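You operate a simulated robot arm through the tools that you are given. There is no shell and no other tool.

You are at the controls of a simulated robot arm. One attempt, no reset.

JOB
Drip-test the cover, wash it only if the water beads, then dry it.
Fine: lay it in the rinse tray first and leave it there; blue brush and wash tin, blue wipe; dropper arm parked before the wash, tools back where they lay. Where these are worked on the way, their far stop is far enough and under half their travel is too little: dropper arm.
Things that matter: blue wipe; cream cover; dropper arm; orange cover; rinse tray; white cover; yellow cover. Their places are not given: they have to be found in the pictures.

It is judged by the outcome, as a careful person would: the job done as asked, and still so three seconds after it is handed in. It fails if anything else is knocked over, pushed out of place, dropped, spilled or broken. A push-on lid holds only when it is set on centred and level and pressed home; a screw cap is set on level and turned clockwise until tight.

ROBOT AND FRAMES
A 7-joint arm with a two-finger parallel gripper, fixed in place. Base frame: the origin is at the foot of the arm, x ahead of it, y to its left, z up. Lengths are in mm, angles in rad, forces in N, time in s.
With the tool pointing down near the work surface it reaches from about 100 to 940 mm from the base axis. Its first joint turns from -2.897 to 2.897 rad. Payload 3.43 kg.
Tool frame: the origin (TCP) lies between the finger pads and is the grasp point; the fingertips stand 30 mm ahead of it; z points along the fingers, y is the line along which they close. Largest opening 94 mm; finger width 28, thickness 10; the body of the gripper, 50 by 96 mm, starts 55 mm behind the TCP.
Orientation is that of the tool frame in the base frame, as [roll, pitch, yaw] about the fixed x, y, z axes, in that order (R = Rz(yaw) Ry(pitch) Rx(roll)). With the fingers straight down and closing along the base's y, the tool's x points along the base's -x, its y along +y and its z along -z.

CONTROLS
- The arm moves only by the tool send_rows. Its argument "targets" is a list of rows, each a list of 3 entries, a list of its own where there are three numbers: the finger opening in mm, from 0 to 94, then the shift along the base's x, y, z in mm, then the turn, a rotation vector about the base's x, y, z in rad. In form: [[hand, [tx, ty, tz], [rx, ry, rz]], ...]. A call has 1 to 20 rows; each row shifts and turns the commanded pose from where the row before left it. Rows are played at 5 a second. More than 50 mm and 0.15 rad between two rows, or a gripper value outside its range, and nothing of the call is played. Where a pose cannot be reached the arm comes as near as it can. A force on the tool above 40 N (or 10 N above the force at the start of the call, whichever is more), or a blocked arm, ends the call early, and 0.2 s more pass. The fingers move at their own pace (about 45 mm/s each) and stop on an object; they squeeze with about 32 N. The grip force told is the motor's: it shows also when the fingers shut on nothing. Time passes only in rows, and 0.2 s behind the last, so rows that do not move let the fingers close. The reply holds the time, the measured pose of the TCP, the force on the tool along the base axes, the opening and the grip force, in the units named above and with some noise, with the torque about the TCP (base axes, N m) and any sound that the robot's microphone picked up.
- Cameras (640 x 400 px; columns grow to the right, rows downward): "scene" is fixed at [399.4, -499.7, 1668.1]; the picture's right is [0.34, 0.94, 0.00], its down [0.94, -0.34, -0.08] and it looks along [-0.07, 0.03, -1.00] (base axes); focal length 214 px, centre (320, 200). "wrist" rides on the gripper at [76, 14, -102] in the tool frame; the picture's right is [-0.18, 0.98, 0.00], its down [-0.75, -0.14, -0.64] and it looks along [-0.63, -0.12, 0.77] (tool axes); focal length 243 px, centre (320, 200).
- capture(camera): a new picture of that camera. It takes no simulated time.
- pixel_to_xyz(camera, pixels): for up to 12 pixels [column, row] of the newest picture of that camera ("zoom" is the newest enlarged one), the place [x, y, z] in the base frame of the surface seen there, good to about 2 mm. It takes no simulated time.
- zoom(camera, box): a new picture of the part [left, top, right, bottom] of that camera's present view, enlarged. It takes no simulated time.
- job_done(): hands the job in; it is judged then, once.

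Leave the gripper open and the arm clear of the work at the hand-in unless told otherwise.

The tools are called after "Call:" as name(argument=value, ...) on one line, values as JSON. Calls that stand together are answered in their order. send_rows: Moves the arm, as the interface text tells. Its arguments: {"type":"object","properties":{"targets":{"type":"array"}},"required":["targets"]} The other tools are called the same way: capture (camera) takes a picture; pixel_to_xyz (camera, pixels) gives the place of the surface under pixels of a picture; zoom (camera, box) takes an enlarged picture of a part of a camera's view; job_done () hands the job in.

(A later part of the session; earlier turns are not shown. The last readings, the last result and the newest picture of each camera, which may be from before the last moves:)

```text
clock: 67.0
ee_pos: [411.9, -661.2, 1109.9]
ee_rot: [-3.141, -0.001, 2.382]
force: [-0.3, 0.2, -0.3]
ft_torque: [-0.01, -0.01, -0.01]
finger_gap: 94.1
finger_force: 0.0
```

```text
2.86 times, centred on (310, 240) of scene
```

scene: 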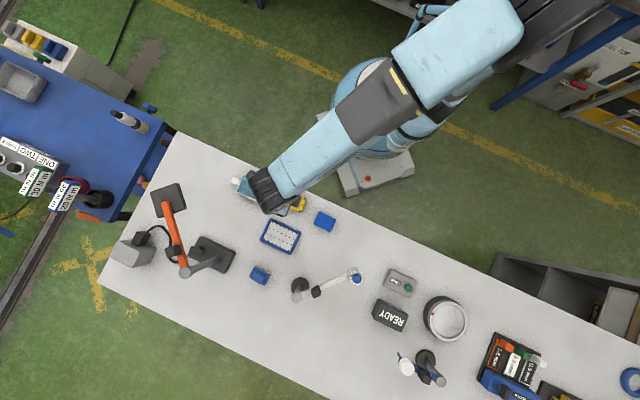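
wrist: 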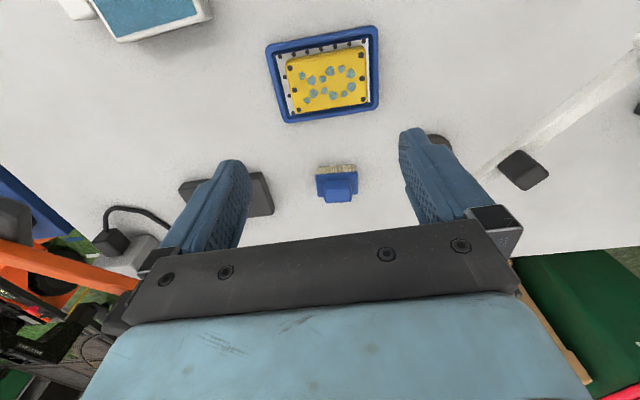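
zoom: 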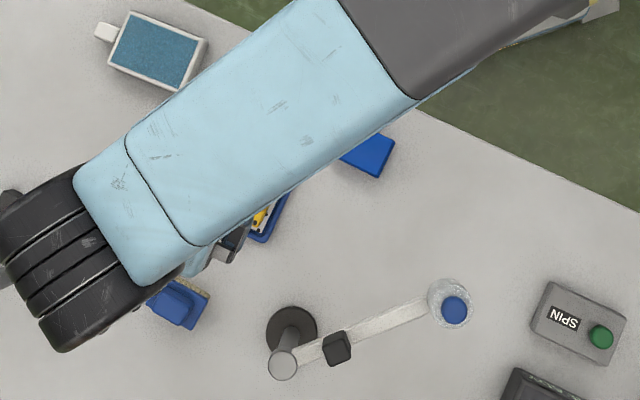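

The dropper is back where it lay. I zoom on the brush at (337,183).

Call:
zoom(camera="wrist", box=[300, 150, 375, 215])

Call:
pixel_to_xyz(camera="wrist", pixels=[[317, 178], [357, 174], [317, 197], [357, 196], [325, 182], [351, 179], [325, 202], [352, 201], [338, 190], [318, 169], [356, 166], [337, 180]])

```text
6.15 times, centred on (338, 182) of wrist
```

zoom: 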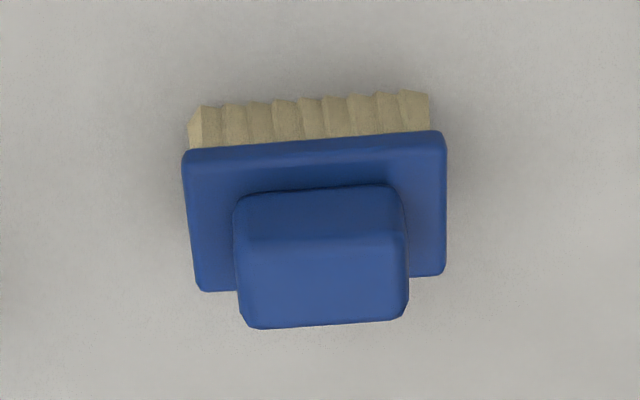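

```text
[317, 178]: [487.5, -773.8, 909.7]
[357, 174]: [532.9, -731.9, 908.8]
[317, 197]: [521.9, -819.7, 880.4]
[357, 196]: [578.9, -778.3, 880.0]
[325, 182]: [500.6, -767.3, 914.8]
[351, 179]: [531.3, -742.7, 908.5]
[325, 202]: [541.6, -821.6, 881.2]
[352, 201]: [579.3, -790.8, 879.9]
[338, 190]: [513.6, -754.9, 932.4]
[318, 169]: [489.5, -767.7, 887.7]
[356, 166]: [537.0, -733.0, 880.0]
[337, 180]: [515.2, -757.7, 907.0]
```

I read points in this zoom: plate corners and the handle's top face.

Call:
pixel_to_xyz(camera="zoom", pixels=[[188, 155], [440, 136], [441, 270], [202, 288], [244, 245], [402, 238], [402, 312], [252, 322], [325, 280], [325, 215], [245, 210], [392, 200]])

```text
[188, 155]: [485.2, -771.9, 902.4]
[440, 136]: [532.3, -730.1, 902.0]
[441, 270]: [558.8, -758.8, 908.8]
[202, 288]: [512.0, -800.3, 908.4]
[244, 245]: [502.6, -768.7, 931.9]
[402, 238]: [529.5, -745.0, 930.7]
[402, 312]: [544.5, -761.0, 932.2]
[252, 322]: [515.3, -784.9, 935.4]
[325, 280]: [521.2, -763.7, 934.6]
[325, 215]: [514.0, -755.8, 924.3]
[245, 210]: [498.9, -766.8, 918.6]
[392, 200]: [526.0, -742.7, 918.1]
```

The brush's plate is centred at (522, -765), turned about 41.5°; its handle block is about 36 by 23 mm, z 908 to 933. I move over it with the fingers turned to close across the short side.

Call:
send_rows(targets=[[60, [10, -9.5, -5], [0, 0, 0.135]], [60, [10, -9.5, -5], [0, 0, 0.135]], [60, [10, -9.5, -5], [0, 0, 0.135]], [60, [10, -9.5, -5], [0, 0, 0.135]], [60, [10, -9.5, -5], [0, 0, 0.135]], [60, [10, -9.5, -5], [0, 0, 0.135]], [60, [10, -9.5, -5], [0, 0, 0.135]], [60, [10, -9.5, -5], [0, 0, 0.135]], [60, [10, -9.5, -5], [0, 0, 0.135]], [60, [10, -9.5, -5], [0, 0, 0.135]], [60, [10.5, -9, -10], [0, 0, 0.134]], [60, [0, 0, -20], [0, 0, 0]], [60, [0, 0, -20], [0, 0, 0]], [60, [0, 0, 0], [0, 0, 0]]])

Call:
capture(camera="wrist")

Call:
zoom(camera="scene", box=[140, 190, 320, 330])

```text
clock: 70.0
ee_pos: [521.1, -764.7, 1009.1]
ee_rot: [3.141, -0.001, -2.417]
force: [-0.3, 0.1, 0.5]
ft_torque: [-0.01, 0.02, 0.0]
finger_gap: 60.1
finger_force: 0.2
```

```text
taken
```

wrist: 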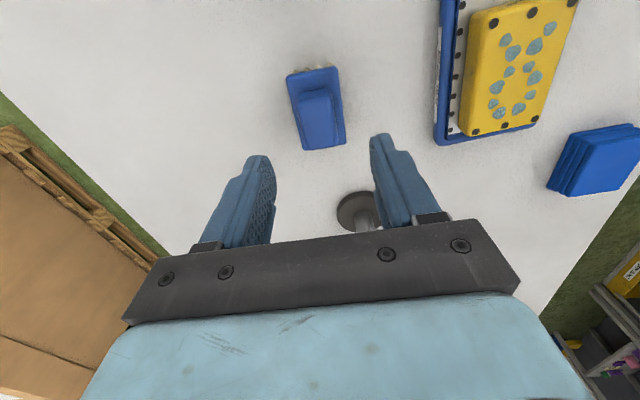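

```text
2.86 times, centred on (230, 260) of scene
```

zoom: 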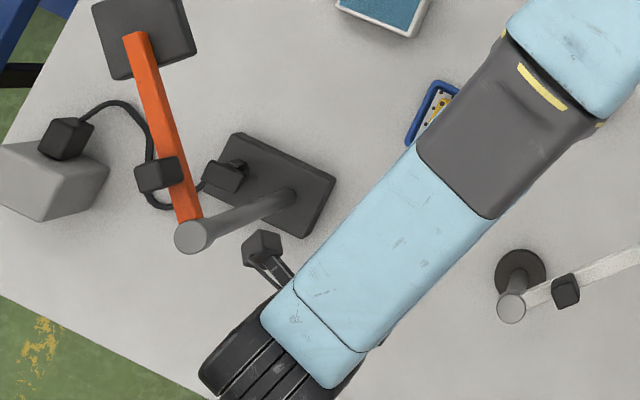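

The hand is over the brush. I measure the handle once more from here before going down.

Call:
pixel_to_xyz(camera="wrist", pixels=[[301, 92], [329, 86], [336, 143], [308, 147], [318, 110], [288, 76], [337, 68], [345, 142], [304, 149]])

```text
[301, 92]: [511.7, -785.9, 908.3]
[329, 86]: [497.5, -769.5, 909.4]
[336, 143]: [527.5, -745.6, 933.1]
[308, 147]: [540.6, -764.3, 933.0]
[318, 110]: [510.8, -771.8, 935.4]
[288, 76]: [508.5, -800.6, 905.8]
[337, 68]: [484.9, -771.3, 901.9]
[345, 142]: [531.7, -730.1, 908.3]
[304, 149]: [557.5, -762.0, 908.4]
```

The handle's centre is about (521, -765), right under the hand. I go down to z 941 (tips 911, just over the plate) and close.

Call:
send_rows(targets=[[60, [0, -0.5, -25], [0, 0, 0]], [60, [0, 0, -20], [0, 0, 0]], [60, [0, 0, -13], [0, 0, 0]], [60, [0, 0, -6], [0, 0, 0]], [60, [0, 0, -4], [0, 0, 0]], [60, [0, 0, 0], [0, 0, 0]]])

Call:
capture(camera="wrist")

```text
clock: 71.4
ee_pos: [521.8, -765.7, 942.1]
ee_rot: [-3.141, 0.0, -2.416]
force: [-0.6, -0.7, -0.3]
ft_torque: [0.0, -0.02, -0.02]
finger_gap: 59.9
finger_force: 0.0
```

```text
taken
```

wrist: 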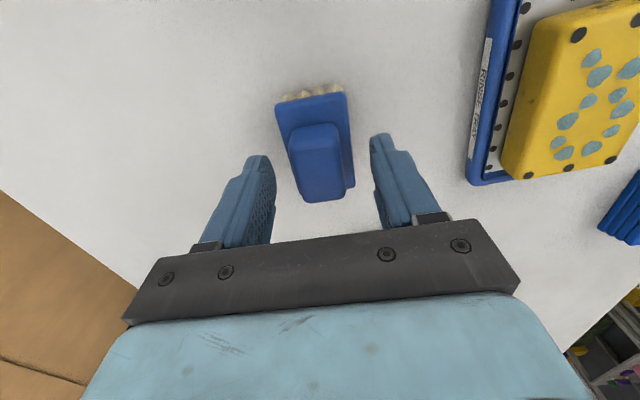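

Well placed. I close on the handle; the place to return it to is TCP (521.5, -765.5, 941), yaw -2.416.

Call:
send_rows(targets=[[10, [0, 0, 0], [0, 0, 0]], [0, [0, 0, 0], [0, 0, 0]], [0, [0, 0, 0], [0, 0, 0]], [0, [0, 0, 0], [0, 0, 0]], [0, [0, 0, 3], [0, 0, 0]], [0, [0, 0, 5], [0, 0, 0]], [0, [0, 0, 0], [0, 0, 0]]])

Call:
capture(camera="wrist")

```text
clock: 73.0
ee_pos: [521.7, -765.3, 950.6]
ee_rot: [-3.14, 0.0, -2.416]
force: [-0.4, 0.2, -0.6]
ft_torque: [0.03, -0.02, -0.03]
finger_gap: 27.0
finger_force: 31.4
```

```text
taken
```

wrist: 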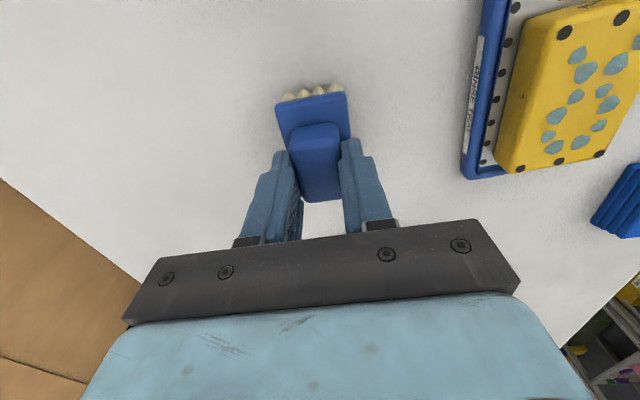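

The brush is held (gap 27). I lift it and check that it comes along.

Call:
send_rows(targets=[[0, [0, 0, 15], [0, 0, 0]], [0, [0, 0, 25], [0, 0, 0]], [0, [0, 0, 30], [0, 0, 0]], [0, [0, 0, 0], [0, 0, 0]]])

Call:
capture(camera="wrist")

```text
clock: 74.0
ee_pos: [521.8, -764.5, 1019.8]
ee_rot: [-3.141, 0.001, -2.418]
force: [-0.6, -0.1, -1.2]
ft_torque: [-0.03, 0.02, 0.01]
finger_gap: 27.0
finger_force: 31.7
```

```text
taken
```

wrist: 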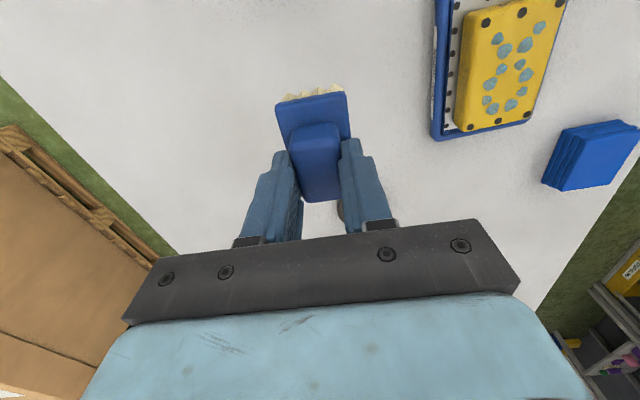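

The brush hangs in the fingers. I check its level and set off toward the wash tin, pausing short of it to measure the tin.

Call:
pixel_to_xyz(camera="wrist", pixels=[[282, 110], [342, 97], [296, 185], [347, 178], [318, 165]])

Call:
send_rows(targets=[[0, [-38, 10, 0], [0, 0, 0.03]], [0, [-38, 10, 0], [0, 0, 0.03]], [0, [-38, 10, 0], [0, 0, 0.03]], [0, [-38, 10, 0], [0, 0, 0.04]], [0, [-38, 10, 0], [0, 0, 0]], [0, [0, 0, 0], [0, 0, 0]]])

Call:
capture(camera="wrist")

Call:
zoom(camera="scene", box=[160, 150, 320, 290])

```text
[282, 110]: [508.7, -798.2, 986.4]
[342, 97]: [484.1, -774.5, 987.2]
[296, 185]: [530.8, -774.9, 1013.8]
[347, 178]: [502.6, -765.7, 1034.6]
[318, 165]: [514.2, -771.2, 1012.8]
```

```text
clock: 75.4
ee_pos: [330.1, -715.5, 1019.0]
ee_rot: [-3.141, 0.0, -2.286]
force: [0.3, -0.1, -1.3]
ft_torque: [0.02, -0.01, 0.01]
finger_gap: 26.9
finger_force: 32.1
```

```text
taken
```

wrist: 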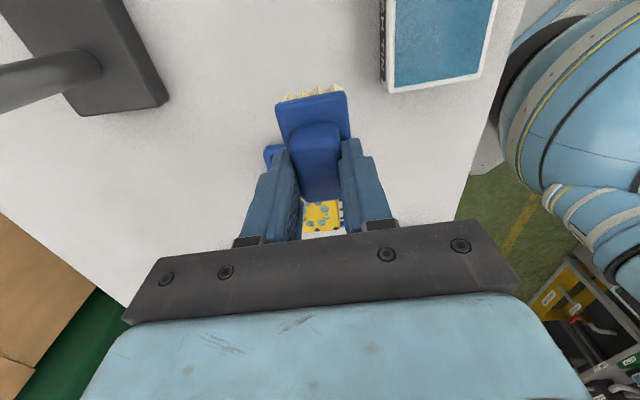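

```text
2.86 times, centred on (240, 220) of scene
```

zoom: 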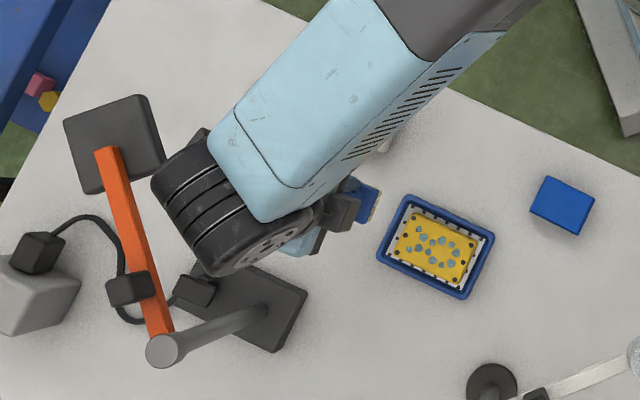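

The brush is level (plate z 986.5 both sides). I read the tin's corners as seen here.

Call:
pixel_to_xyz(camera="wrist", pixels=[[396, 83], [475, 70], [492, 5], [397, 5], [440, 40], [390, 88], [481, 77], [499, 5], [386, 5]])

Call:
pixel_to_xyz(camera="scene", pixels=[[240, 185], [243, 178], [238, 190], [236, 181]])

```text
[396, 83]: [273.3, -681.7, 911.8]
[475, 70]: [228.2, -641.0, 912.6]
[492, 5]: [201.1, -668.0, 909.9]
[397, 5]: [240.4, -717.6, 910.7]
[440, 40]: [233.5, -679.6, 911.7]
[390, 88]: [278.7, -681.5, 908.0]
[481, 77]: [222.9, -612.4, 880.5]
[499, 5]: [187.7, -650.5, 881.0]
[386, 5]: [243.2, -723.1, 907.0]
```

```text
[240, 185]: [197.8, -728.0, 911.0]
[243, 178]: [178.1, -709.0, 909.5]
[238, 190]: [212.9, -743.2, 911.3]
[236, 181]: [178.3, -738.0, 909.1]
```

The tin's liquid is about 86 by 60 mm, centred near (222, -689.5), surface z about 911; the brush is turned to fit. I bring the brush over it and lower it slowly.

Call:
send_rows(targets=[[0, [-36, 8.7, 0], [0, 0, 0]], [0, [-36, 8.7, 0], [0, 0, 0]], [0, [-36, 8.6, 0], [0, 0, 0]], [0, [0, 0, 0], [0, 0, 0]], [0, [0, 0, -15], [0, 0, 0]], [0, [0, 0, -15], [0, 0, 0]], [0, [0, 0, 0], [0, 0, 0]]])

Call:
capture(camera="wrist")

Call:
zoom(camera="scene", box=[160, 130, 320, 270])

```text
clock: 77.0
ee_pos: [221.9, -689.6, 991.7]
ee_rot: [3.14, 0.0, -2.286]
force: [-0.5, -0.1, -0.3]
ft_torque: [-0.01, 0.02, 0.0]
finger_gap: 27.3
finger_force: 32.0
```

```text
taken
```

wrist: 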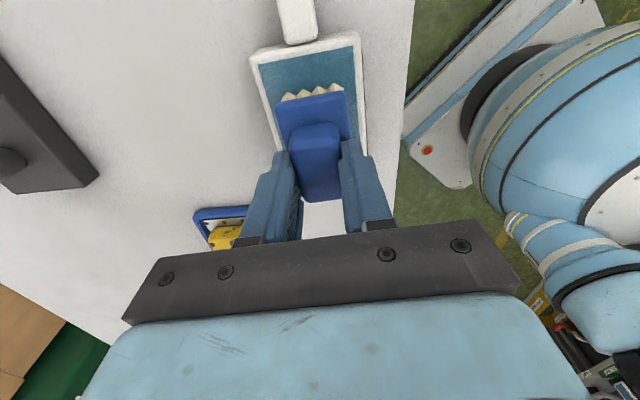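

```text
2.86 times, centred on (240, 200) of scene
```

zoom: 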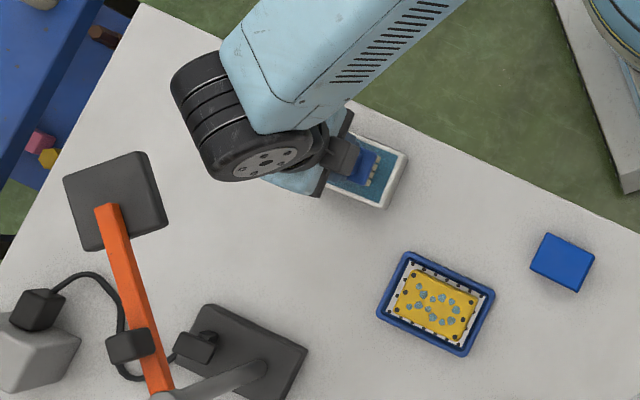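

I check the centring over the tin with the tin's far corners, seen at (262,62) and (352,45).

Call:
pixel_to_xyz(camera="wrist", pixels=[[260, 64], [352, 46], [252, 60], [358, 36], [366, 145], [276, 140], [282, 110], [342, 97]])

```text
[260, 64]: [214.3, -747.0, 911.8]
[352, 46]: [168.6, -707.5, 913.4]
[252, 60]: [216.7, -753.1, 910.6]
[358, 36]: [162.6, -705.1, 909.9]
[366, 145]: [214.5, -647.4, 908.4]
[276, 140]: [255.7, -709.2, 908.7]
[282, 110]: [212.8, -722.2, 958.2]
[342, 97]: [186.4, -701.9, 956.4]
```

The brush is within the tin with about 10 mm to spare; I shift it 3 mm and lower it into the liquid, watching the force.

Call:
send_rows(targets=[[0, [1, -3, -8], [0, 0, 0]], [0, [0, 0, -5], [0, 0, 0]], [0, [0, 0, -3], [0, 0, 0]], [0, [0, 0, -2], [0, 0, 0]], [0, [0, 0, -2], [0, 0, 0]], [0, [0, 0, 0], [0, 0, 0]]])

Call:
capture(camera="wrist")

```text
clock: 78.4
ee_pos: [223.3, -692.5, 972.9]
ee_rot: [-3.139, -0.004, -2.287]
force: [1.3, -2.9, 28.3]
ft_torque: [0.16, -0.15, 0.0]
finger_gap: 27.2
finger_force: 32.0
```

```text
taken
```

wrist: 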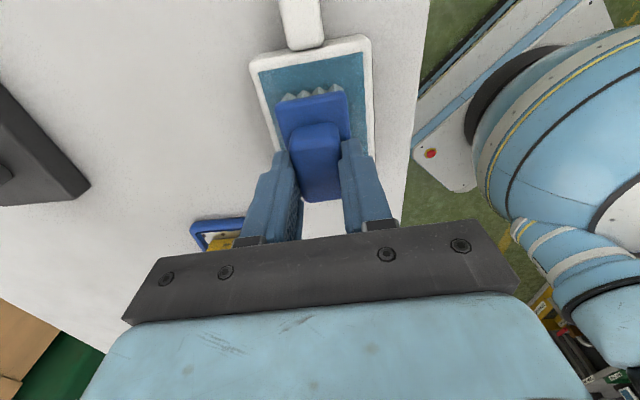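

The brush met the tin's surface (28 N) and its bristles have turned blue-grey: they are wetted. I lift out at once.

Call:
send_rows(targets=[[0, [0, 0, 2], [0, 0, 0]], [0, [0, 0, 5], [0, 0, 0]], [0, [0, 0, 20], [0, 0, 0]], [0, [0, 0, 25], [0, 0, 0]], [0, [0, 0, 0], [0, 0, 0]]])

Call:
capture(camera="wrist")

Call:
zoom(camera="wrist", box=[240, 20, 400, 220])

```text
clock: 79.6
ee_pos: [224.7, -690.9, 1020.5]
ee_rot: [3.14, 0.0, -2.288]
force: [-0.5, -0.2, -1.7]
ft_torque: [0.02, -0.01, 0.0]
finger_gap: 27.1
finger_force: 32.2
```

```text
taken
```

wrist: 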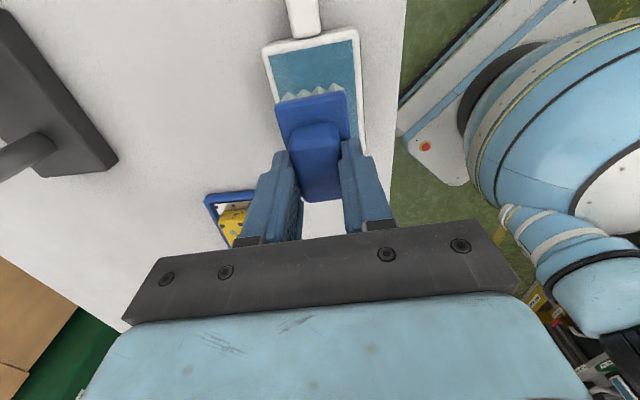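

```text
2.00 times, centred on (320, 120) of wrist
```

zoom: 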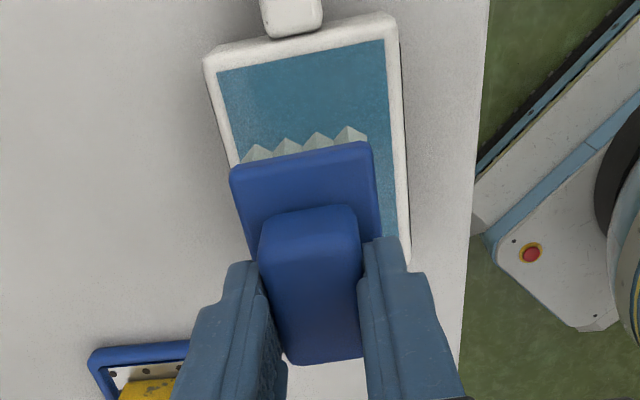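

The bristles are wet and the tin stands where it was. I carry the brush over the cover's middle (417.8, -656), turned to 44.5°.

Call:
send_rows(targets=[[0, [38.6, 7, 0], [0, 0, -0.016]], [0, [38.6, 7, 0], [0, 0, -0.016]], [0, [38.6, 7, 0], [0, 0, -0.016]], [0, [38.6, 7, 0], [0, 0, -0.016]], [0, [38.7, 6.9, 0], [0, 0, -0.015]], [0, [0, 0, -15], [0, 0, 0]], [0, [0, 0, -10], [0, 0, 0]], [0, [0, 0, 0], [0, 0, 0]]])

Call:
capture(camera="wrist")

```text
clock: 81.4
ee_pos: [417.7, -657.5, 995.1]
ee_rot: [-3.141, 0.0, -2.367]
force: [-0.9, 0.0, -0.9]
ft_torque: [-0.02, 0.02, 0.02]
finger_gap: 27.0
finger_force: 31.9
```

```text
taken
```

wrist: 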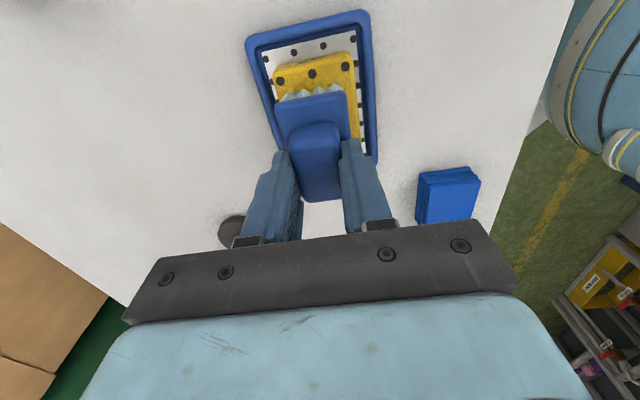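

I lower the brush gently until it just touches the cover.

Call:
send_rows(targets=[[0, [0, 0, -8], [0, 0, 0]], [0, [0, 0, -5], [0, 0, 0]], [0, [0, 0, -2], [0, 0, 0]], [0, [0, 0, -1], [0, 0, 0]], [0, [0, 0, 0], [0, 0, 0]]])

```text
clock: 82.6
ee_pos: [417.7, -657.9, 980.5]
ee_rot: [3.141, 0.0, -2.366]
force: [0.6, -0.3, -0.6]
ft_torque: [-0.02, 0.01, -0.02]
finger_gap: 27.2
finger_force: 31.6
```

Call:
send_rows(targets=[[0, [0, 0, -1], [0, 0, 0]], [0, [0, 0, -0.7], [0, 0, 0]], [0, [0, 0, 0], [0, 0, 0]]])

```text
clock: 83.4
ee_pos: [419.3, -656.9, 978.2]
ee_rot: [-3.141, 0.0, -2.366]
force: [0.3, 0.0, -1.9]
ft_torque: [-0.03, 0.03, 0.02]
finger_gap: 27.2
finger_force: 32.0
```

Still hanging free (-1.9 N). I lower by another millimetre or two.

Call:
send_rows(targets=[[0, [0, 0, -0.7], [0, 0, 0]], [0, [0, 0, -0.7], [0, 0, 0]], [0, [0, 0, 0], [0, 0, 0]]])

```text
clock: 84.2
ee_pos: [417.9, -656.6, 978.6]
ee_rot: [3.141, -0.001, -2.366]
force: [-0.3, -0.9, -1.1]
ft_torque: [-0.01, -0.02, 0.0]
finger_gap: 26.9
finger_force: 31.4
```

Call:
send_rows(targets=[[0, [0, 0, -0.8], [0, 0, 0]], [0, [0, 0, -0.7], [0, 0, 0]], [0, [0, 0, 0], [0, 0, 0]]])

Call:
capture(camera="wrist")

```text
clock: 85.0
ee_pos: [416.9, -657.0, 976.8]
ee_rot: [3.14, 0.001, -2.367]
force: [0.2, 0.5, 0.3]
ft_torque: [0.0, 0.06, 0.0]
finger_gap: 27.2
finger_force: 32.5
```

```text
taken
```

wrist: 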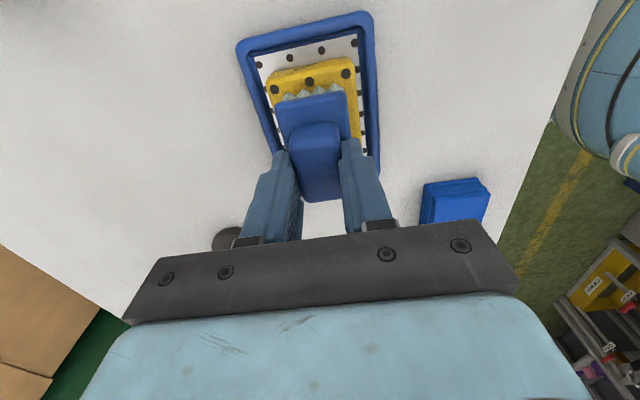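

The force has gone from about -1.2 to +0.3 N: first contact. I press 0.6 mm more.

Call:
send_rows(targets=[[0, [0, 0, -0.6], [0, 0, 0]], [0, [0, 0, 0], [0, 0, 0]], [0, [0, 0, 0], [0, 0, 0]]])

```text
clock: 85.8
ee_pos: [417.6, -655.7, 976.4]
ee_rot: [-3.14, 0.002, -2.367]
force: [2.5, -0.9, 13.5]
ft_torque: [-0.02, -0.08, 0.0]
finger_gap: 27.3
finger_force: 32.5
```

13.5 N: firm contact. I ease by 0.2 mm and begin scrubbing along the cover, 15 mm each way.

Call:
send_rows(targets=[[0, [0, 0, 0.2], [0, 0, 0]], [0, [5.35, 5.26, 0], [0, 0, 0]], [0, [5.35, 5.26, 0], [0, 0, 0]], [0, [-5.35, -5.26, 0], [0, 0, 0]], [0, [-5.35, -5.26, 0], [0, 0, 0]], [0, [-5.35, -5.26, 0], [0, 0, 0]], [0, [-5.35, -5.26, 0], [0, 0, 0]], [0, [5.35, 5.26, 0], [0, 0, 0]], [0, [5.35, 5.26, 0], [0, 0, 0]]])

Call:
capture(camera="wrist")

```text
clock: 87.8
ee_pos: [417.0, -656.8, 975.7]
ee_rot: [3.141, 0.0, -2.366]
force: [-6.0, -5.0, 16.1]
ft_torque: [-0.24, 0.35, -0.03]
finger_gap: 27.0
finger_force: 32.2
```

```text
taken
```

wrist: 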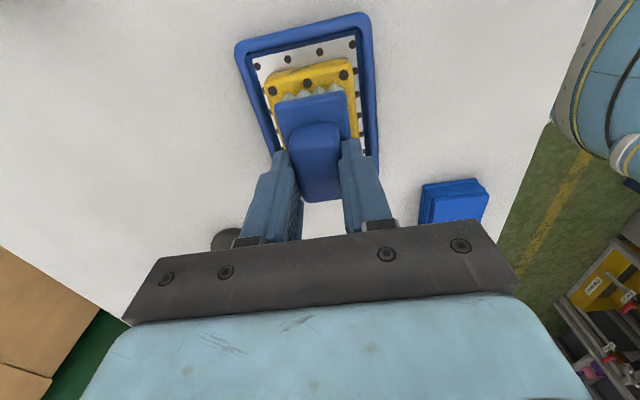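

The scrubbing goes well (16 N down, 8 N along), the cover stays put. I go on with strokes on both sides of the middle.

Call:
send_rows(targets=[[0, [6.3, -6.4, 0.1], [0, 0, 0]], [0, [5.35, 5.26, 0], [0, 0, 0]], [0, [5.35, 5.26, 0], [0, 0, 0]], [0, [-5.35, -5.26, 0], [0, 0, 0]], [0, [-5.35, -5.26, 0], [0, 0, 0]], [0, [-5.35, -5.26, 0], [0, 0, 0]], [0, [-5.35, -5.26, 0], [0, 0, 0]], [0, [-6.3, 6.4, 0], [0, 0, 0]], [0, [-6.3, 6.4, 0], [0, 0, 0]], [0, [5.35, 5.26, 0], [0, 0, 0]], [0, [5.35, 5.26, 0], [0, 0, 0]], [0, [5.35, 5.26, 0], [0, 0, 0]], [0, [5.35, 5.26, 0], [0, 0, 0]], [0, [-5.35, -5.26, 0], [0, 0, 0]], [0, [-5.35, -5.26, 0], [0, 0, 0]], [0, [6.3, -6.4, 0], [0, 0, 0]]])

Call:
capture(camera="wrist")

```text
clock: 91.2
ee_pos: [416.3, -657.4, 975.9]
ee_rot: [-3.141, 0.0, -2.368]
force: [-3.7, 3.6, 10.3]
ft_torque: [0.15, 0.19, -0.01]
finger_gap: 26.9
finger_force: 31.8
```

```text
taken
```

wrist: 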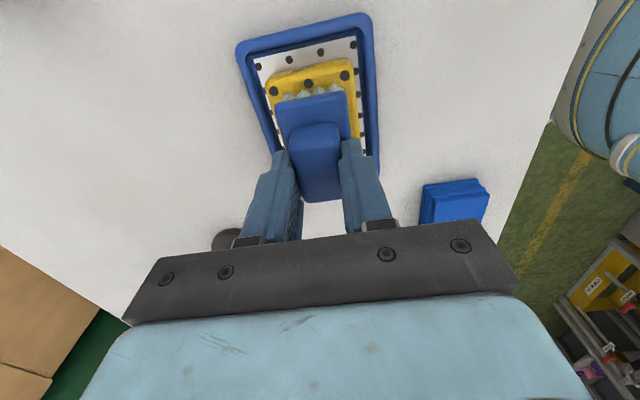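

I lift the brush to see the effect on the cover.

Call:
send_rows(targets=[[0, [0, 0, 4], [0, 0, 0]], [0, [0, 0, 15], [0, 0, 0]], [0, [20, -20, 25], [0, 0, 0]], [0, [30, -30, 5], [0, 0, 0]], [0, [25, -25, 0], [0, 0, 0]], [0, [0, 0, 0], [0, 0, 0]]])

Call:
zoom(camera="scene", box=[240, 190, 340, 290])

Call:
capture(camera="wrist")

```text
clock: 92.6
ee_pos: [494.2, -733.1, 1024.4]
ee_rot: [3.141, -0.001, -2.367]
force: [-0.3, 0.0, -1.8]
ft_torque: [-0.01, 0.03, 0.0]
finger_gap: 27.0
finger_force: 32.4
```

```text
4.00 times, centred on (290, 240) of scene
```

zoom: 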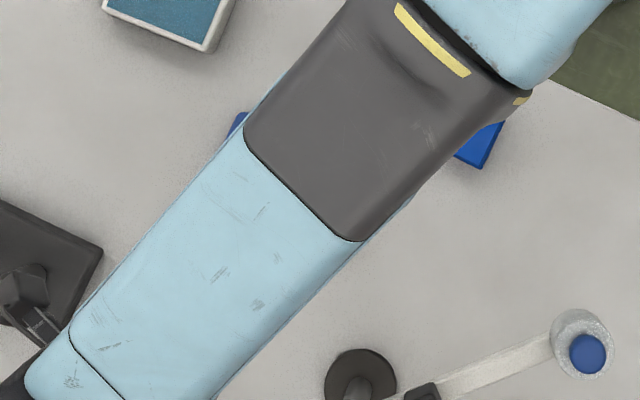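

```text
taken
```

wrist: 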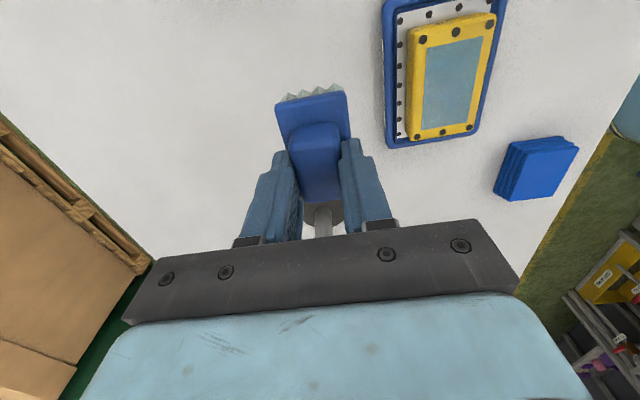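

Now the water lies as one even sheet on the cover instead of beads: the wash worked. I look closely to be sure.

Call:
zoom(camera="wrist", box=[370, 0, 520, 150])

Call:
pixel_to_xyz(camera="wrist", pixels=[[411, 40], [493, 20], [476, 128], [411, 136], [450, 80], [398, 10], [396, 135]])

```text
2.67 times, centred on (445, 75) of wrist
```

zoom: 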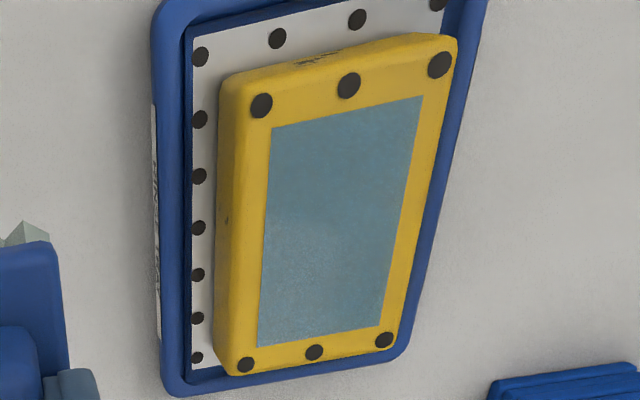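

```text
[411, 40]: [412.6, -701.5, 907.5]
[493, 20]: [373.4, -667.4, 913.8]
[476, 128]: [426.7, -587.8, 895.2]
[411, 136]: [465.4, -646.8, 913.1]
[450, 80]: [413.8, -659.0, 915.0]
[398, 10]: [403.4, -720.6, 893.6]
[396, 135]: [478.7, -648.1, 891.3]
```

One even sheet, the cover unmoved in the tray. Now I return the brush to where it lay: TCP (521.7, -765.5), yaw -2.416.

Call:
send_rows(targets=[[0, [13.7, -16.2, 0], [0, 0, -0.025]], [0, [13.8, -16.2, 0], [0, 0, -0.024]], [0, [0, 0, 0], [0, 0, 0]], [0, [0, 0, -25], [0, 0, 0]], [0, [0, 0, -25], [0, 0, 0]], [0, [0, 0, -15], [0, 0, 0]], [0, [0, 0, -8], [0, 0, 0]], [0, [0, 0, -4], [0, 0, 0]], [0, [0, 0, 0], [0, 0, 0]]])

Call:
capture(camera="wrist")

```text
clock: 94.6
ee_pos: [519.9, -764.1, 947.6]
ee_rot: [3.14, 0.0, -2.417]
force: [-0.3, 0.3, -0.6]
ft_torque: [0.0, 0.0, 0.0]
finger_gap: 27.1
finger_force: 31.9
```

```text
taken
```

wrist: 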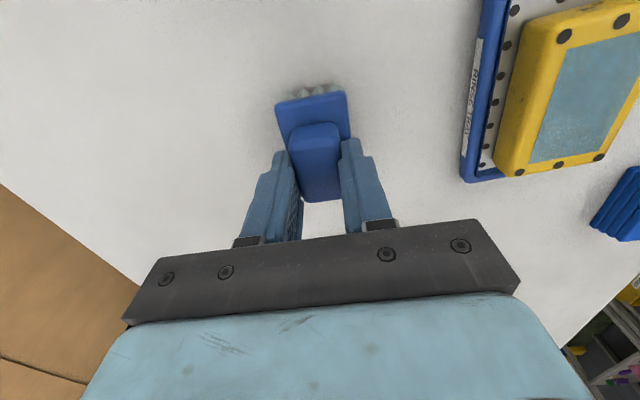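

I correct by (1, -1) mm and lower it to the table in small steps.

Call:
send_rows(targets=[[0, [1, -1, -2], [0, 0, 0]], [0, [0, 0, -1.5], [0, 0, 0]], [0, [0, 0, -1], [0, 0, 0]], [0, [0, 0, 0], [0, 0, 0]]])

```text
clock: 95.6
ee_pos: [520.5, -764.9, 941.7]
ee_rot: [-3.141, 0.0, -2.414]
force: [0.4, 0.3, -0.2]
ft_torque: [-0.01, 0.02, -0.02]
finger_gap: 27.2
finger_force: 31.9
```

Call:
send_rows(targets=[[0, [0, 0, -0.8], [0, 0, 0]], [0, [0, 0, -0.6], [0, 0, 0]], [0, [0, 0, 0], [0, 0, 0]]])

```text
clock: 96.4
ee_pos: [520.6, -764.6, 943.1]
ee_rot: [-3.139, 0.0, -2.416]
force: [0.5, -0.9, 2.6]
ft_torque: [-0.05, -0.02, -0.01]
finger_gap: 27.1
finger_force: 32.2
```

The brush touches the table (2.6 N). I open and lift off.

Call:
send_rows(targets=[[30, [0, 0, 0], [0, 0, 0]], [36, [0, 0, 0], [0, 0, 0]], [45, [0, 0, 0], [0, 0, 0]], [60, [0, 0, 0], [0, 0, 0]], [60, [0, 0, 10], [0, 0, 0]], [60, [0, 0, 30], [0, 0, 0]], [60, [0, 0, 40], [0, 0, 0]], [60, [0, 0, 0], [0, 0, 0]]])

Call:
capture(camera="wrist")

```text
clock: 98.2
ee_pos: [521.2, -765.2, 1021.3]
ee_rot: [-3.139, 0.0, -2.417]
force: [-0.6, 0.0, -0.7]
ft_torque: [0.02, 0.03, -0.03]
finger_gap: 60.1
finger_force: 0.1
```

```text
taken
```

wrist: 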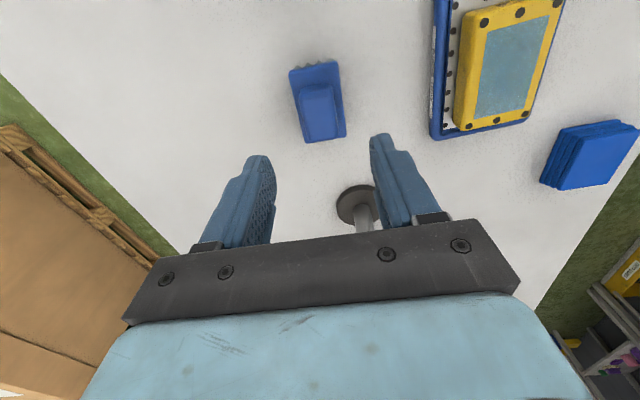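

The brush stands back in its place. Next the blue wipe near (422, -489): I move over it.

Call:
send_rows(targets=[[70, [-14.2, 39.4, 0], [0, 0, 0.006]], [70, [-14.2, 39.4, 0], [0, 0, 0.006]], [70, [-14.2, 39.4, 0], [0, 0, 0.006]], [70, [-14.2, 39.4, 0], [0, 0, 0.006]], [70, [-14.2, 39.4, 0], [0, 0, 0.006]], [70, [-14.2, 39.4, 0], [0, 0, 0.006]], [70, [-14, 39.4, 0], [0, 0, 0.006]], [70, [0, 0, 0], [0, 0, 0]]])

Call:
capture(camera="wrist")

Call:
zoom(camera="scene", box=[220, 170, 400, 310])

```text
clock: 100.0
ee_pos: [422.1, -489.5, 1019.2]
ee_rot: [3.141, 0.0, -2.373]
force: [0.2, -0.8, 0.5]
ft_torque: [0.03, -0.01, 0.01]
finger_gap: 70.0
finger_force: 0.2
```

```text
taken
```

wrist: 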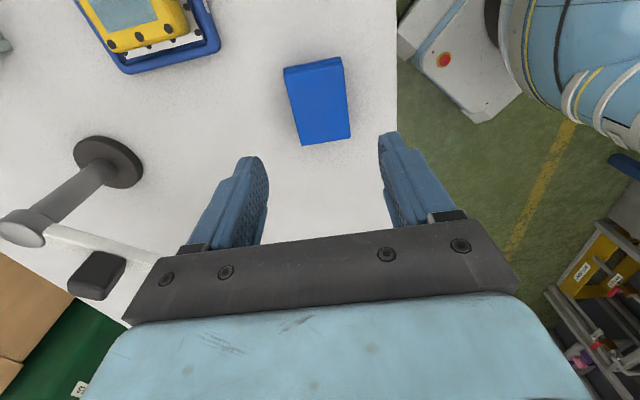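

```text
2.86 times, centred on (310, 240) of scene
```

zoom: 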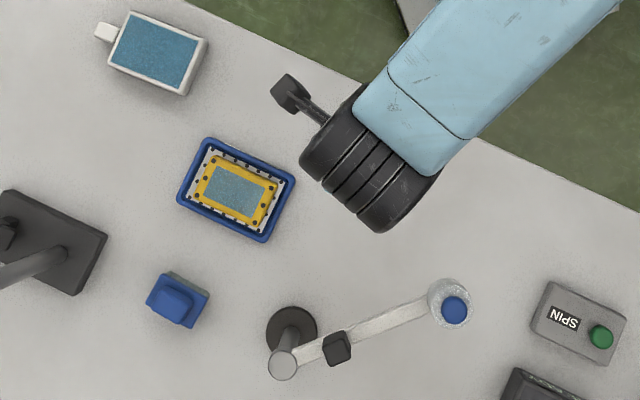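

All is in place in the scene view. I measure the wipe's corners from here.

Call:
zoom(camera="wrist", box=[260, 40, 380, 160])

Call:
pixel_to_xyz(camera="wrist", pixels=[[287, 72], [340, 63], [348, 134], [303, 142], [320, 105], [286, 69], [341, 59]])

```text
3.33 times, centred on (320, 100) of wrist
```

zoom: 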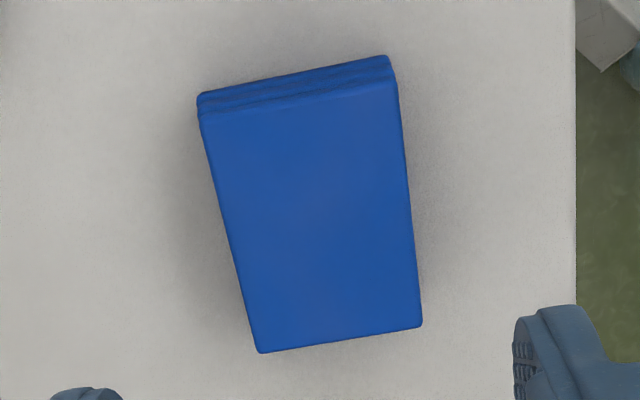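

```text
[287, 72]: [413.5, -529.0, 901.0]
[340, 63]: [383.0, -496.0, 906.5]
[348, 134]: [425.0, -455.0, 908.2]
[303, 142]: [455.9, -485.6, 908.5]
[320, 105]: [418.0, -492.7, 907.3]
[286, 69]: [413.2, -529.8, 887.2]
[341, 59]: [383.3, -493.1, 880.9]
```

The wipe is about 60 by 45 mm, 29 mm high, centred near (421, -490). I go down to z 914 (tips 6 mm over the table) and close.

Call:
send_rows(targets=[[70, [-1, -0.7, -35], [0, 0, 0]], [70, [0, 0, -35], [0, 0, 0]], [70, [0, 0, -20], [0, 0, 0]], [70, [0, 0, -10], [0, 0, 0]], [70, [0, 0, -5], [0, 0, 0]], [70, [0, 0, 0], [0, 0, 0]]])

Call:
capture(camera="wrist")

```text
clock: 101.4
ee_pos: [421.3, -490.8, 916.0]
ee_rot: [-3.141, 0.0, -2.373]
force: [0.3, -0.2, 0.2]
ft_torque: [0.03, -0.01, 0.01]
finger_gap: 70.0
finger_force: 0.0
```

```text
taken
```

wrist: 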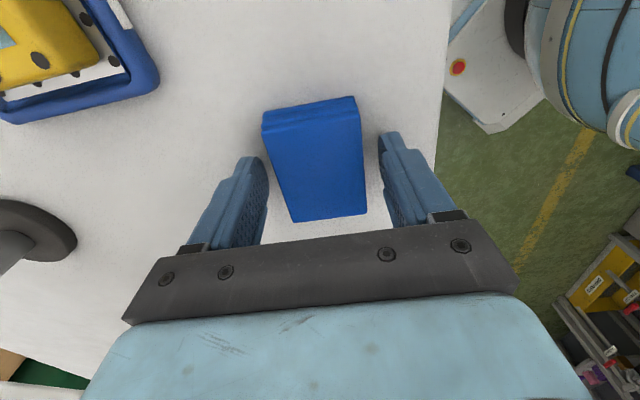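

The wipe sits centrally between the fingers. I close and lift it a little.

Call:
send_rows(targets=[[30, [0, 0, 0], [0, 0, 0]], [0, [0, 0, 0], [0, 0, 0]], [0, [0, 0, 0], [0, 0, 0]], [0, [0, 0, 0], [0, 0, 0]], [0, [0, 0, 3], [0, 0, 0]], [0, [0, 0, 5], [0, 0, 0]], [0, [0, 0, 0], [0, 0, 0]]])

Call:
capture(camera="wrist")

```text
clock: 103.0
ee_pos: [419.9, -489.4, 923.8]
ee_rot: [3.141, -0.001, -2.373]
force: [-0.5, 0.0, 0.3]
ft_torque: [-0.01, 0.02, 0.01]
finger_gap: 50.6
finger_force: 31.9
```

```text
taken
```

wrist: 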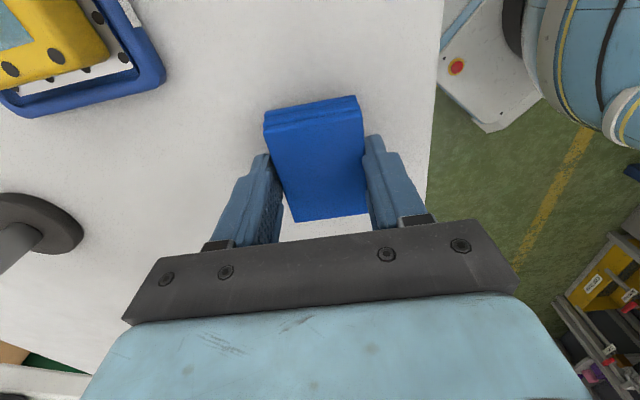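

Gripped at 50.6 mm. I check whether it rose with the hand (top should be near z 916).

Call:
pixel_to_xyz(camera="wrist", pixels=[[270, 125], [355, 110], [358, 205], [298, 215], [320, 160]])

Call:
send_rows(targets=[[0, [0, 0, 10], [0, 0, 0]], [0, [0, 0, 15], [0, 0, 0]], [0, [0, 0, 20], [0, 0, 0]], [0, [0, 0, 20], [0, 0, 0]], [0, [0, 0, 0], [0, 0, 0]]])

Call:
capture(camera="wrist")

```text
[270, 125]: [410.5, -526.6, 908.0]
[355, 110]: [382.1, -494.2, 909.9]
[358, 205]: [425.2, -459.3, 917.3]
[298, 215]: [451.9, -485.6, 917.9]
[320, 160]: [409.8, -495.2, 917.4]
```

```text
clock: 104.2
ee_pos: [420.7, -490.6, 989.8]
ee_rot: [3.141, 0.0, -2.373]
force: [-0.1, -0.6, -0.2]
ft_torque: [-0.01, -0.01, -0.04]
finger_gap: 50.6
finger_force: 33.0
```

```text
taken
```

wrist: 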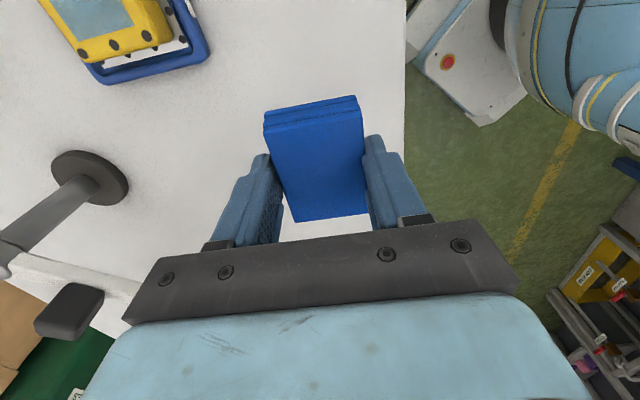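

The wipe is held. I carry it over the cover's middle.

Call:
send_rows(targets=[[0, [-0.7, -41.4, 0], [0, 0, 0]], [0, [-0.7, -41.4, 0], [0, 0, 0]], [0, [-0.7, -41.4, 0], [0, 0, 0]], [0, [-0.8, -41.2, 0], [0, 0, 0]], [0, [0, 0, 0], [0, 0, 0]], [0, [0, 0, -15], [0, 0, 0]], [0, [0, 0, -10], [0, 0, 0]], [0, [0, 0, -7], [0, 0, 0]], [0, [0, 0, 0], [0, 0, 0]]])

Call:
capture(camera="wrist")

```text
clock: 106.2
ee_pos: [418.3, -656.5, 958.4]
ee_rot: [-3.14, 0.0, -2.373]
force: [0.0, -0.3, -0.1]
ft_torque: [-0.03, 0.03, -0.01]
finger_gap: 50.8
finger_force: 31.8
```

```text
taken
```

wrist: 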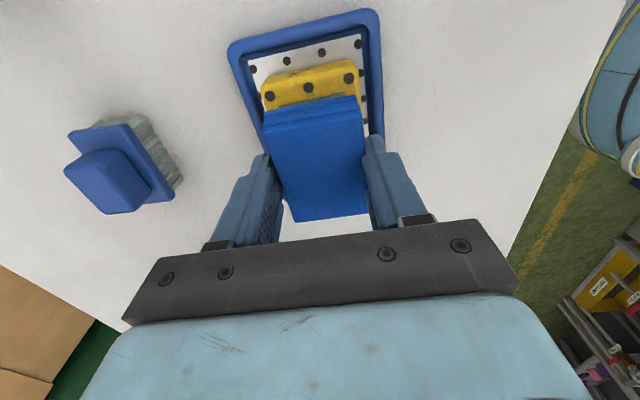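

I lower in small steps to the cover.

Call:
send_rows(targets=[[0, [0, 0, -3], [0, 0, 0]], [0, [0, 0, -2], [0, 0, 0]], [0, [0, 0, -1], [0, 0, 0]], [0, [0, 0, 0], [0, 0, 0]]])

```text
clock: 107.2
ee_pos: [418.4, -655.8, 952.7]
ee_rot: [-3.14, 0.0, -2.374]
force: [0.4, 0.4, -0.3]
ft_torque: [0.01, -0.04, 0.03]
finger_gap: 50.6
finger_force: 32.1
```

Call:
send_rows(targets=[[0, [0, 0, -0.8], [0, 0, 0]], [0, [0, 0, -0.8], [0, 0, 0]], [0, [0, 0, 0], [0, 0, 0]]])

```text
clock: 108.0
ee_pos: [418.4, -656.6, 948.9]
ee_rot: [-3.141, 0.0, -2.374]
force: [0.2, 0.1, -0.5]
ft_torque: [-0.01, -0.01, -0.04]
finger_gap: 50.5
finger_force: 31.9
```

Call:
send_rows(targets=[[0, [0, 0, -0.7], [0, 0, 0]], [0, [0, 0, -0.6], [0, 0, 0]], [0, [0, 0, 0], [0, 0, 0]]])

```text
clock: 108.8
ee_pos: [418.3, -656.8, 950.7]
ee_rot: [-3.141, -0.001, -2.374]
force: [-0.5, 2.1, 12.4]
ft_torque: [0.12, 0.05, 0.01]
finger_gap: 50.8
finger_force: 31.5
```

Contact at 12 N. I wipe along the cover, first down the middle, then both sides.

Call:
send_rows(targets=[[0, [5.35, 5.26, 0.1], [0, 0, 0]], [0, [5.35, 5.26, 0], [0, 0, 0]], [0, [-5.35, -5.26, 0], [0, 0, 0]], [0, [-5.35, -5.26, 0], [0, 0, 0]], [0, [-5.35, -5.26, 0], [0, 0, 0]], [0, [-5.35, -5.26, 0], [0, 0, 0]], [0, [5.35, 5.26, 0], [0, 0, 0]], [0, [5.35, 5.26, 0], [0, 0, 0]]])

Call:
capture(camera="wrist")

```text
clock: 110.6
ee_pos: [417.7, -655.5, 950.1]
ee_rot: [-3.141, -0.003, -2.375]
force: [-5.9, -4.5, 20.9]
ft_torque: [-0.13, 0.2, -0.02]
finger_gap: 50.7
finger_force: 31.8
```

```text
taken
```

wrist: 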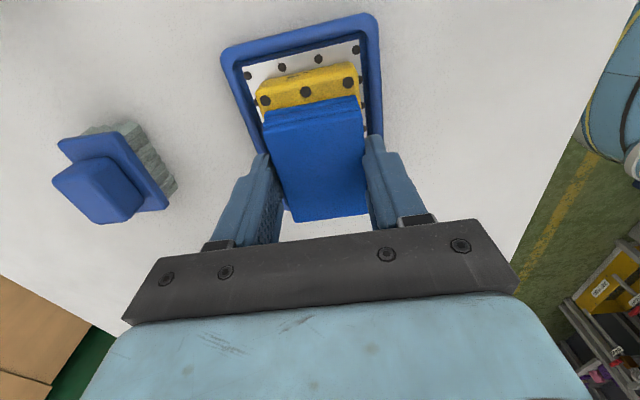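

The press is 21 N; I ease by 0.3 mm and wipe both sides too.

Call:
send_rows(targets=[[0, [5.6, -5.7, 0.3], [0, 0, 0]], [0, [5.35, 5.26, 0], [0, 0, 0]], [0, [5.35, 5.26, 0], [0, 0, 0]], [0, [-5.35, -5.26, 0], [0, 0, 0]], [0, [-5.35, -5.26, 0], [0, 0, 0]], [0, [-5.35, -5.26, 0], [0, 0, 0]], [0, [-5.35, -5.26, 0], [0, 0, 0]], [0, [-5.6, 5.7, 0], [0, 0, 0]], [0, [-5.6, 5.7, 0], [0, 0, 0]], [0, [5.35, 5.26, 0], [0, 0, 0]], [0, [5.35, 5.26, 0], [0, 0, 0]], [0, [5.35, 5.26, 0], [0, 0, 0]], [0, [5.35, 5.26, 0], [0, 0, 0]], [0, [-5.35, -5.26, 0], [0, 0, 0]], [0, [-5.35, -5.26, 0], [0, 0, 0]], [0, [5.6, -5.7, 0], [0, 0, 0]]])

Call:
capture(camera="wrist")

```text
clock: 114.0
ee_pos: [417.7, -655.6, 950.1]
ee_rot: [-3.141, 0.0, -2.375]
force: [-4.7, 3.5, 10.5]
ft_torque: [0.17, 0.09, 0.02]
finger_gap: 50.7
finger_force: 31.8
```

```text
taken
```

wrist: 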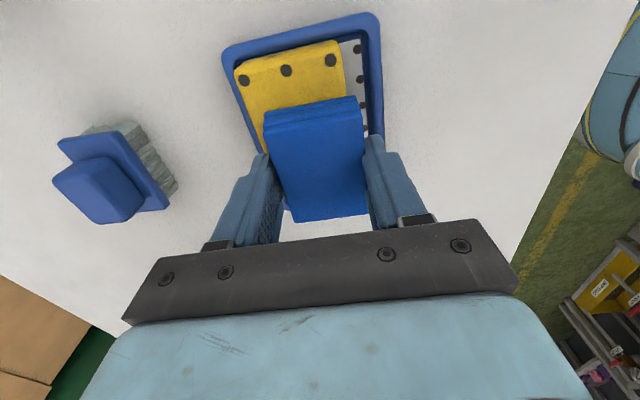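

The cover has slid a little inside the tray toward one corner. I lift the wipe and look at it.

Call:
send_rows(targets=[[0, [0, 0, 4], [0, 0, 0]], [0, [0, 0, 15], [0, 0, 0]], [0, [15, 20, 20], [0, 0, 0]], [0, [30, 30, 10], [0, 0, 0]], [0, [0, 30, 0], [0, 0, 0]], [0, [0, 0, 0], [0, 0, 0]]])

Call:
capture(camera="wrist")

Call:
zoom(camera="scene", box=[240, 190, 340, 290])

```text
clock: 115.4
ee_pos: [463.4, -575.8, 997.0]
ee_rot: [3.141, -0.001, -2.375]
force: [0.5, -0.1, -0.1]
ft_torque: [-0.04, 0.02, -0.01]
finger_gap: 50.8
finger_force: 32.1
```

```text
taken
```

wrist: 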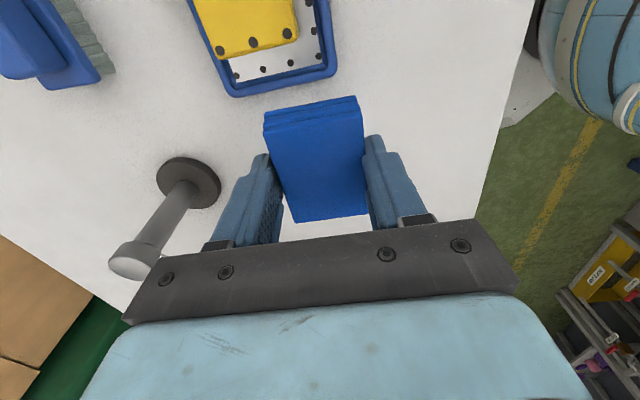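

```text
4.00 times, centred on (290, 240) of scene
```

zoom: 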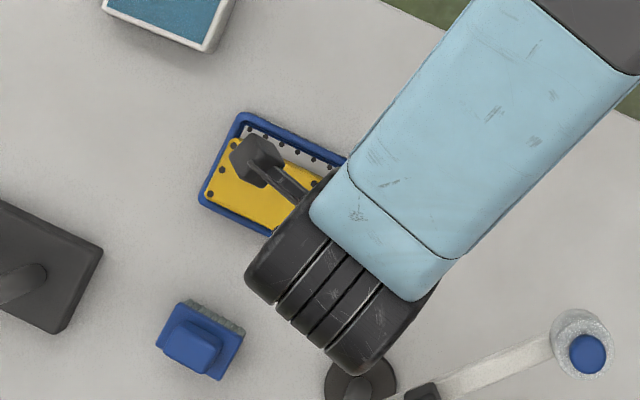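

The seen part of the cover is dry. I put the wipe back where it lay (TCP 421.1, -490.3), then look at the whole cover.

Call:
send_rows(targets=[[0, [-14.1, 28.5, 0], [0, 0, 0]], [0, [-14.1, 28.5, 0], [0, 0, 0]], [0, [-14.1, 28.5, 0], [0, 0, 0]], [0, [0, 0, 0], [0, 0, 0]], [0, [0, 0, -30], [0, 0, 0]], [0, [0, 0, -30], [0, 0, 0]], [0, [0, 0, -10], [0, 0, 0]], [0, [0, 0, -6], [0, 0, 0]], [0, [0, 0, 0], [0, 0, 0]]])

Call:
capture(camera="wrist")

Call:
zoom(camera="scene", box=[240, 190, 340, 290])

```text
clock: 117.4
ee_pos: [420.5, -491.4, 923.3]
ee_rot: [-3.14, -0.001, -2.375]
force: [-0.3, -0.7, 0.7]
ft_torque: [0.01, -0.01, -0.01]
finger_gap: 50.8
finger_force: 31.8
```

```text
taken
```

wrist: 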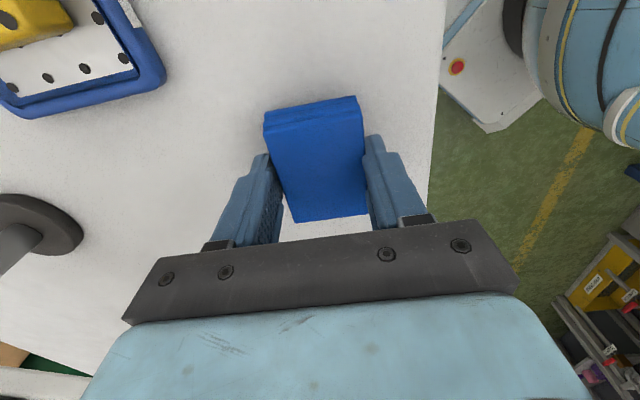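

```text
4.00 times, centred on (290, 240) of scene
```

zoom: 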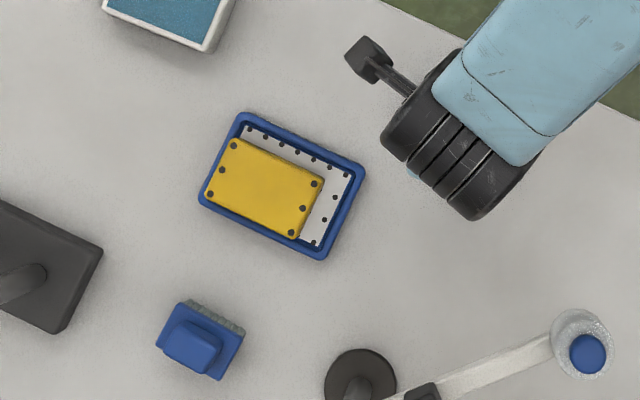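

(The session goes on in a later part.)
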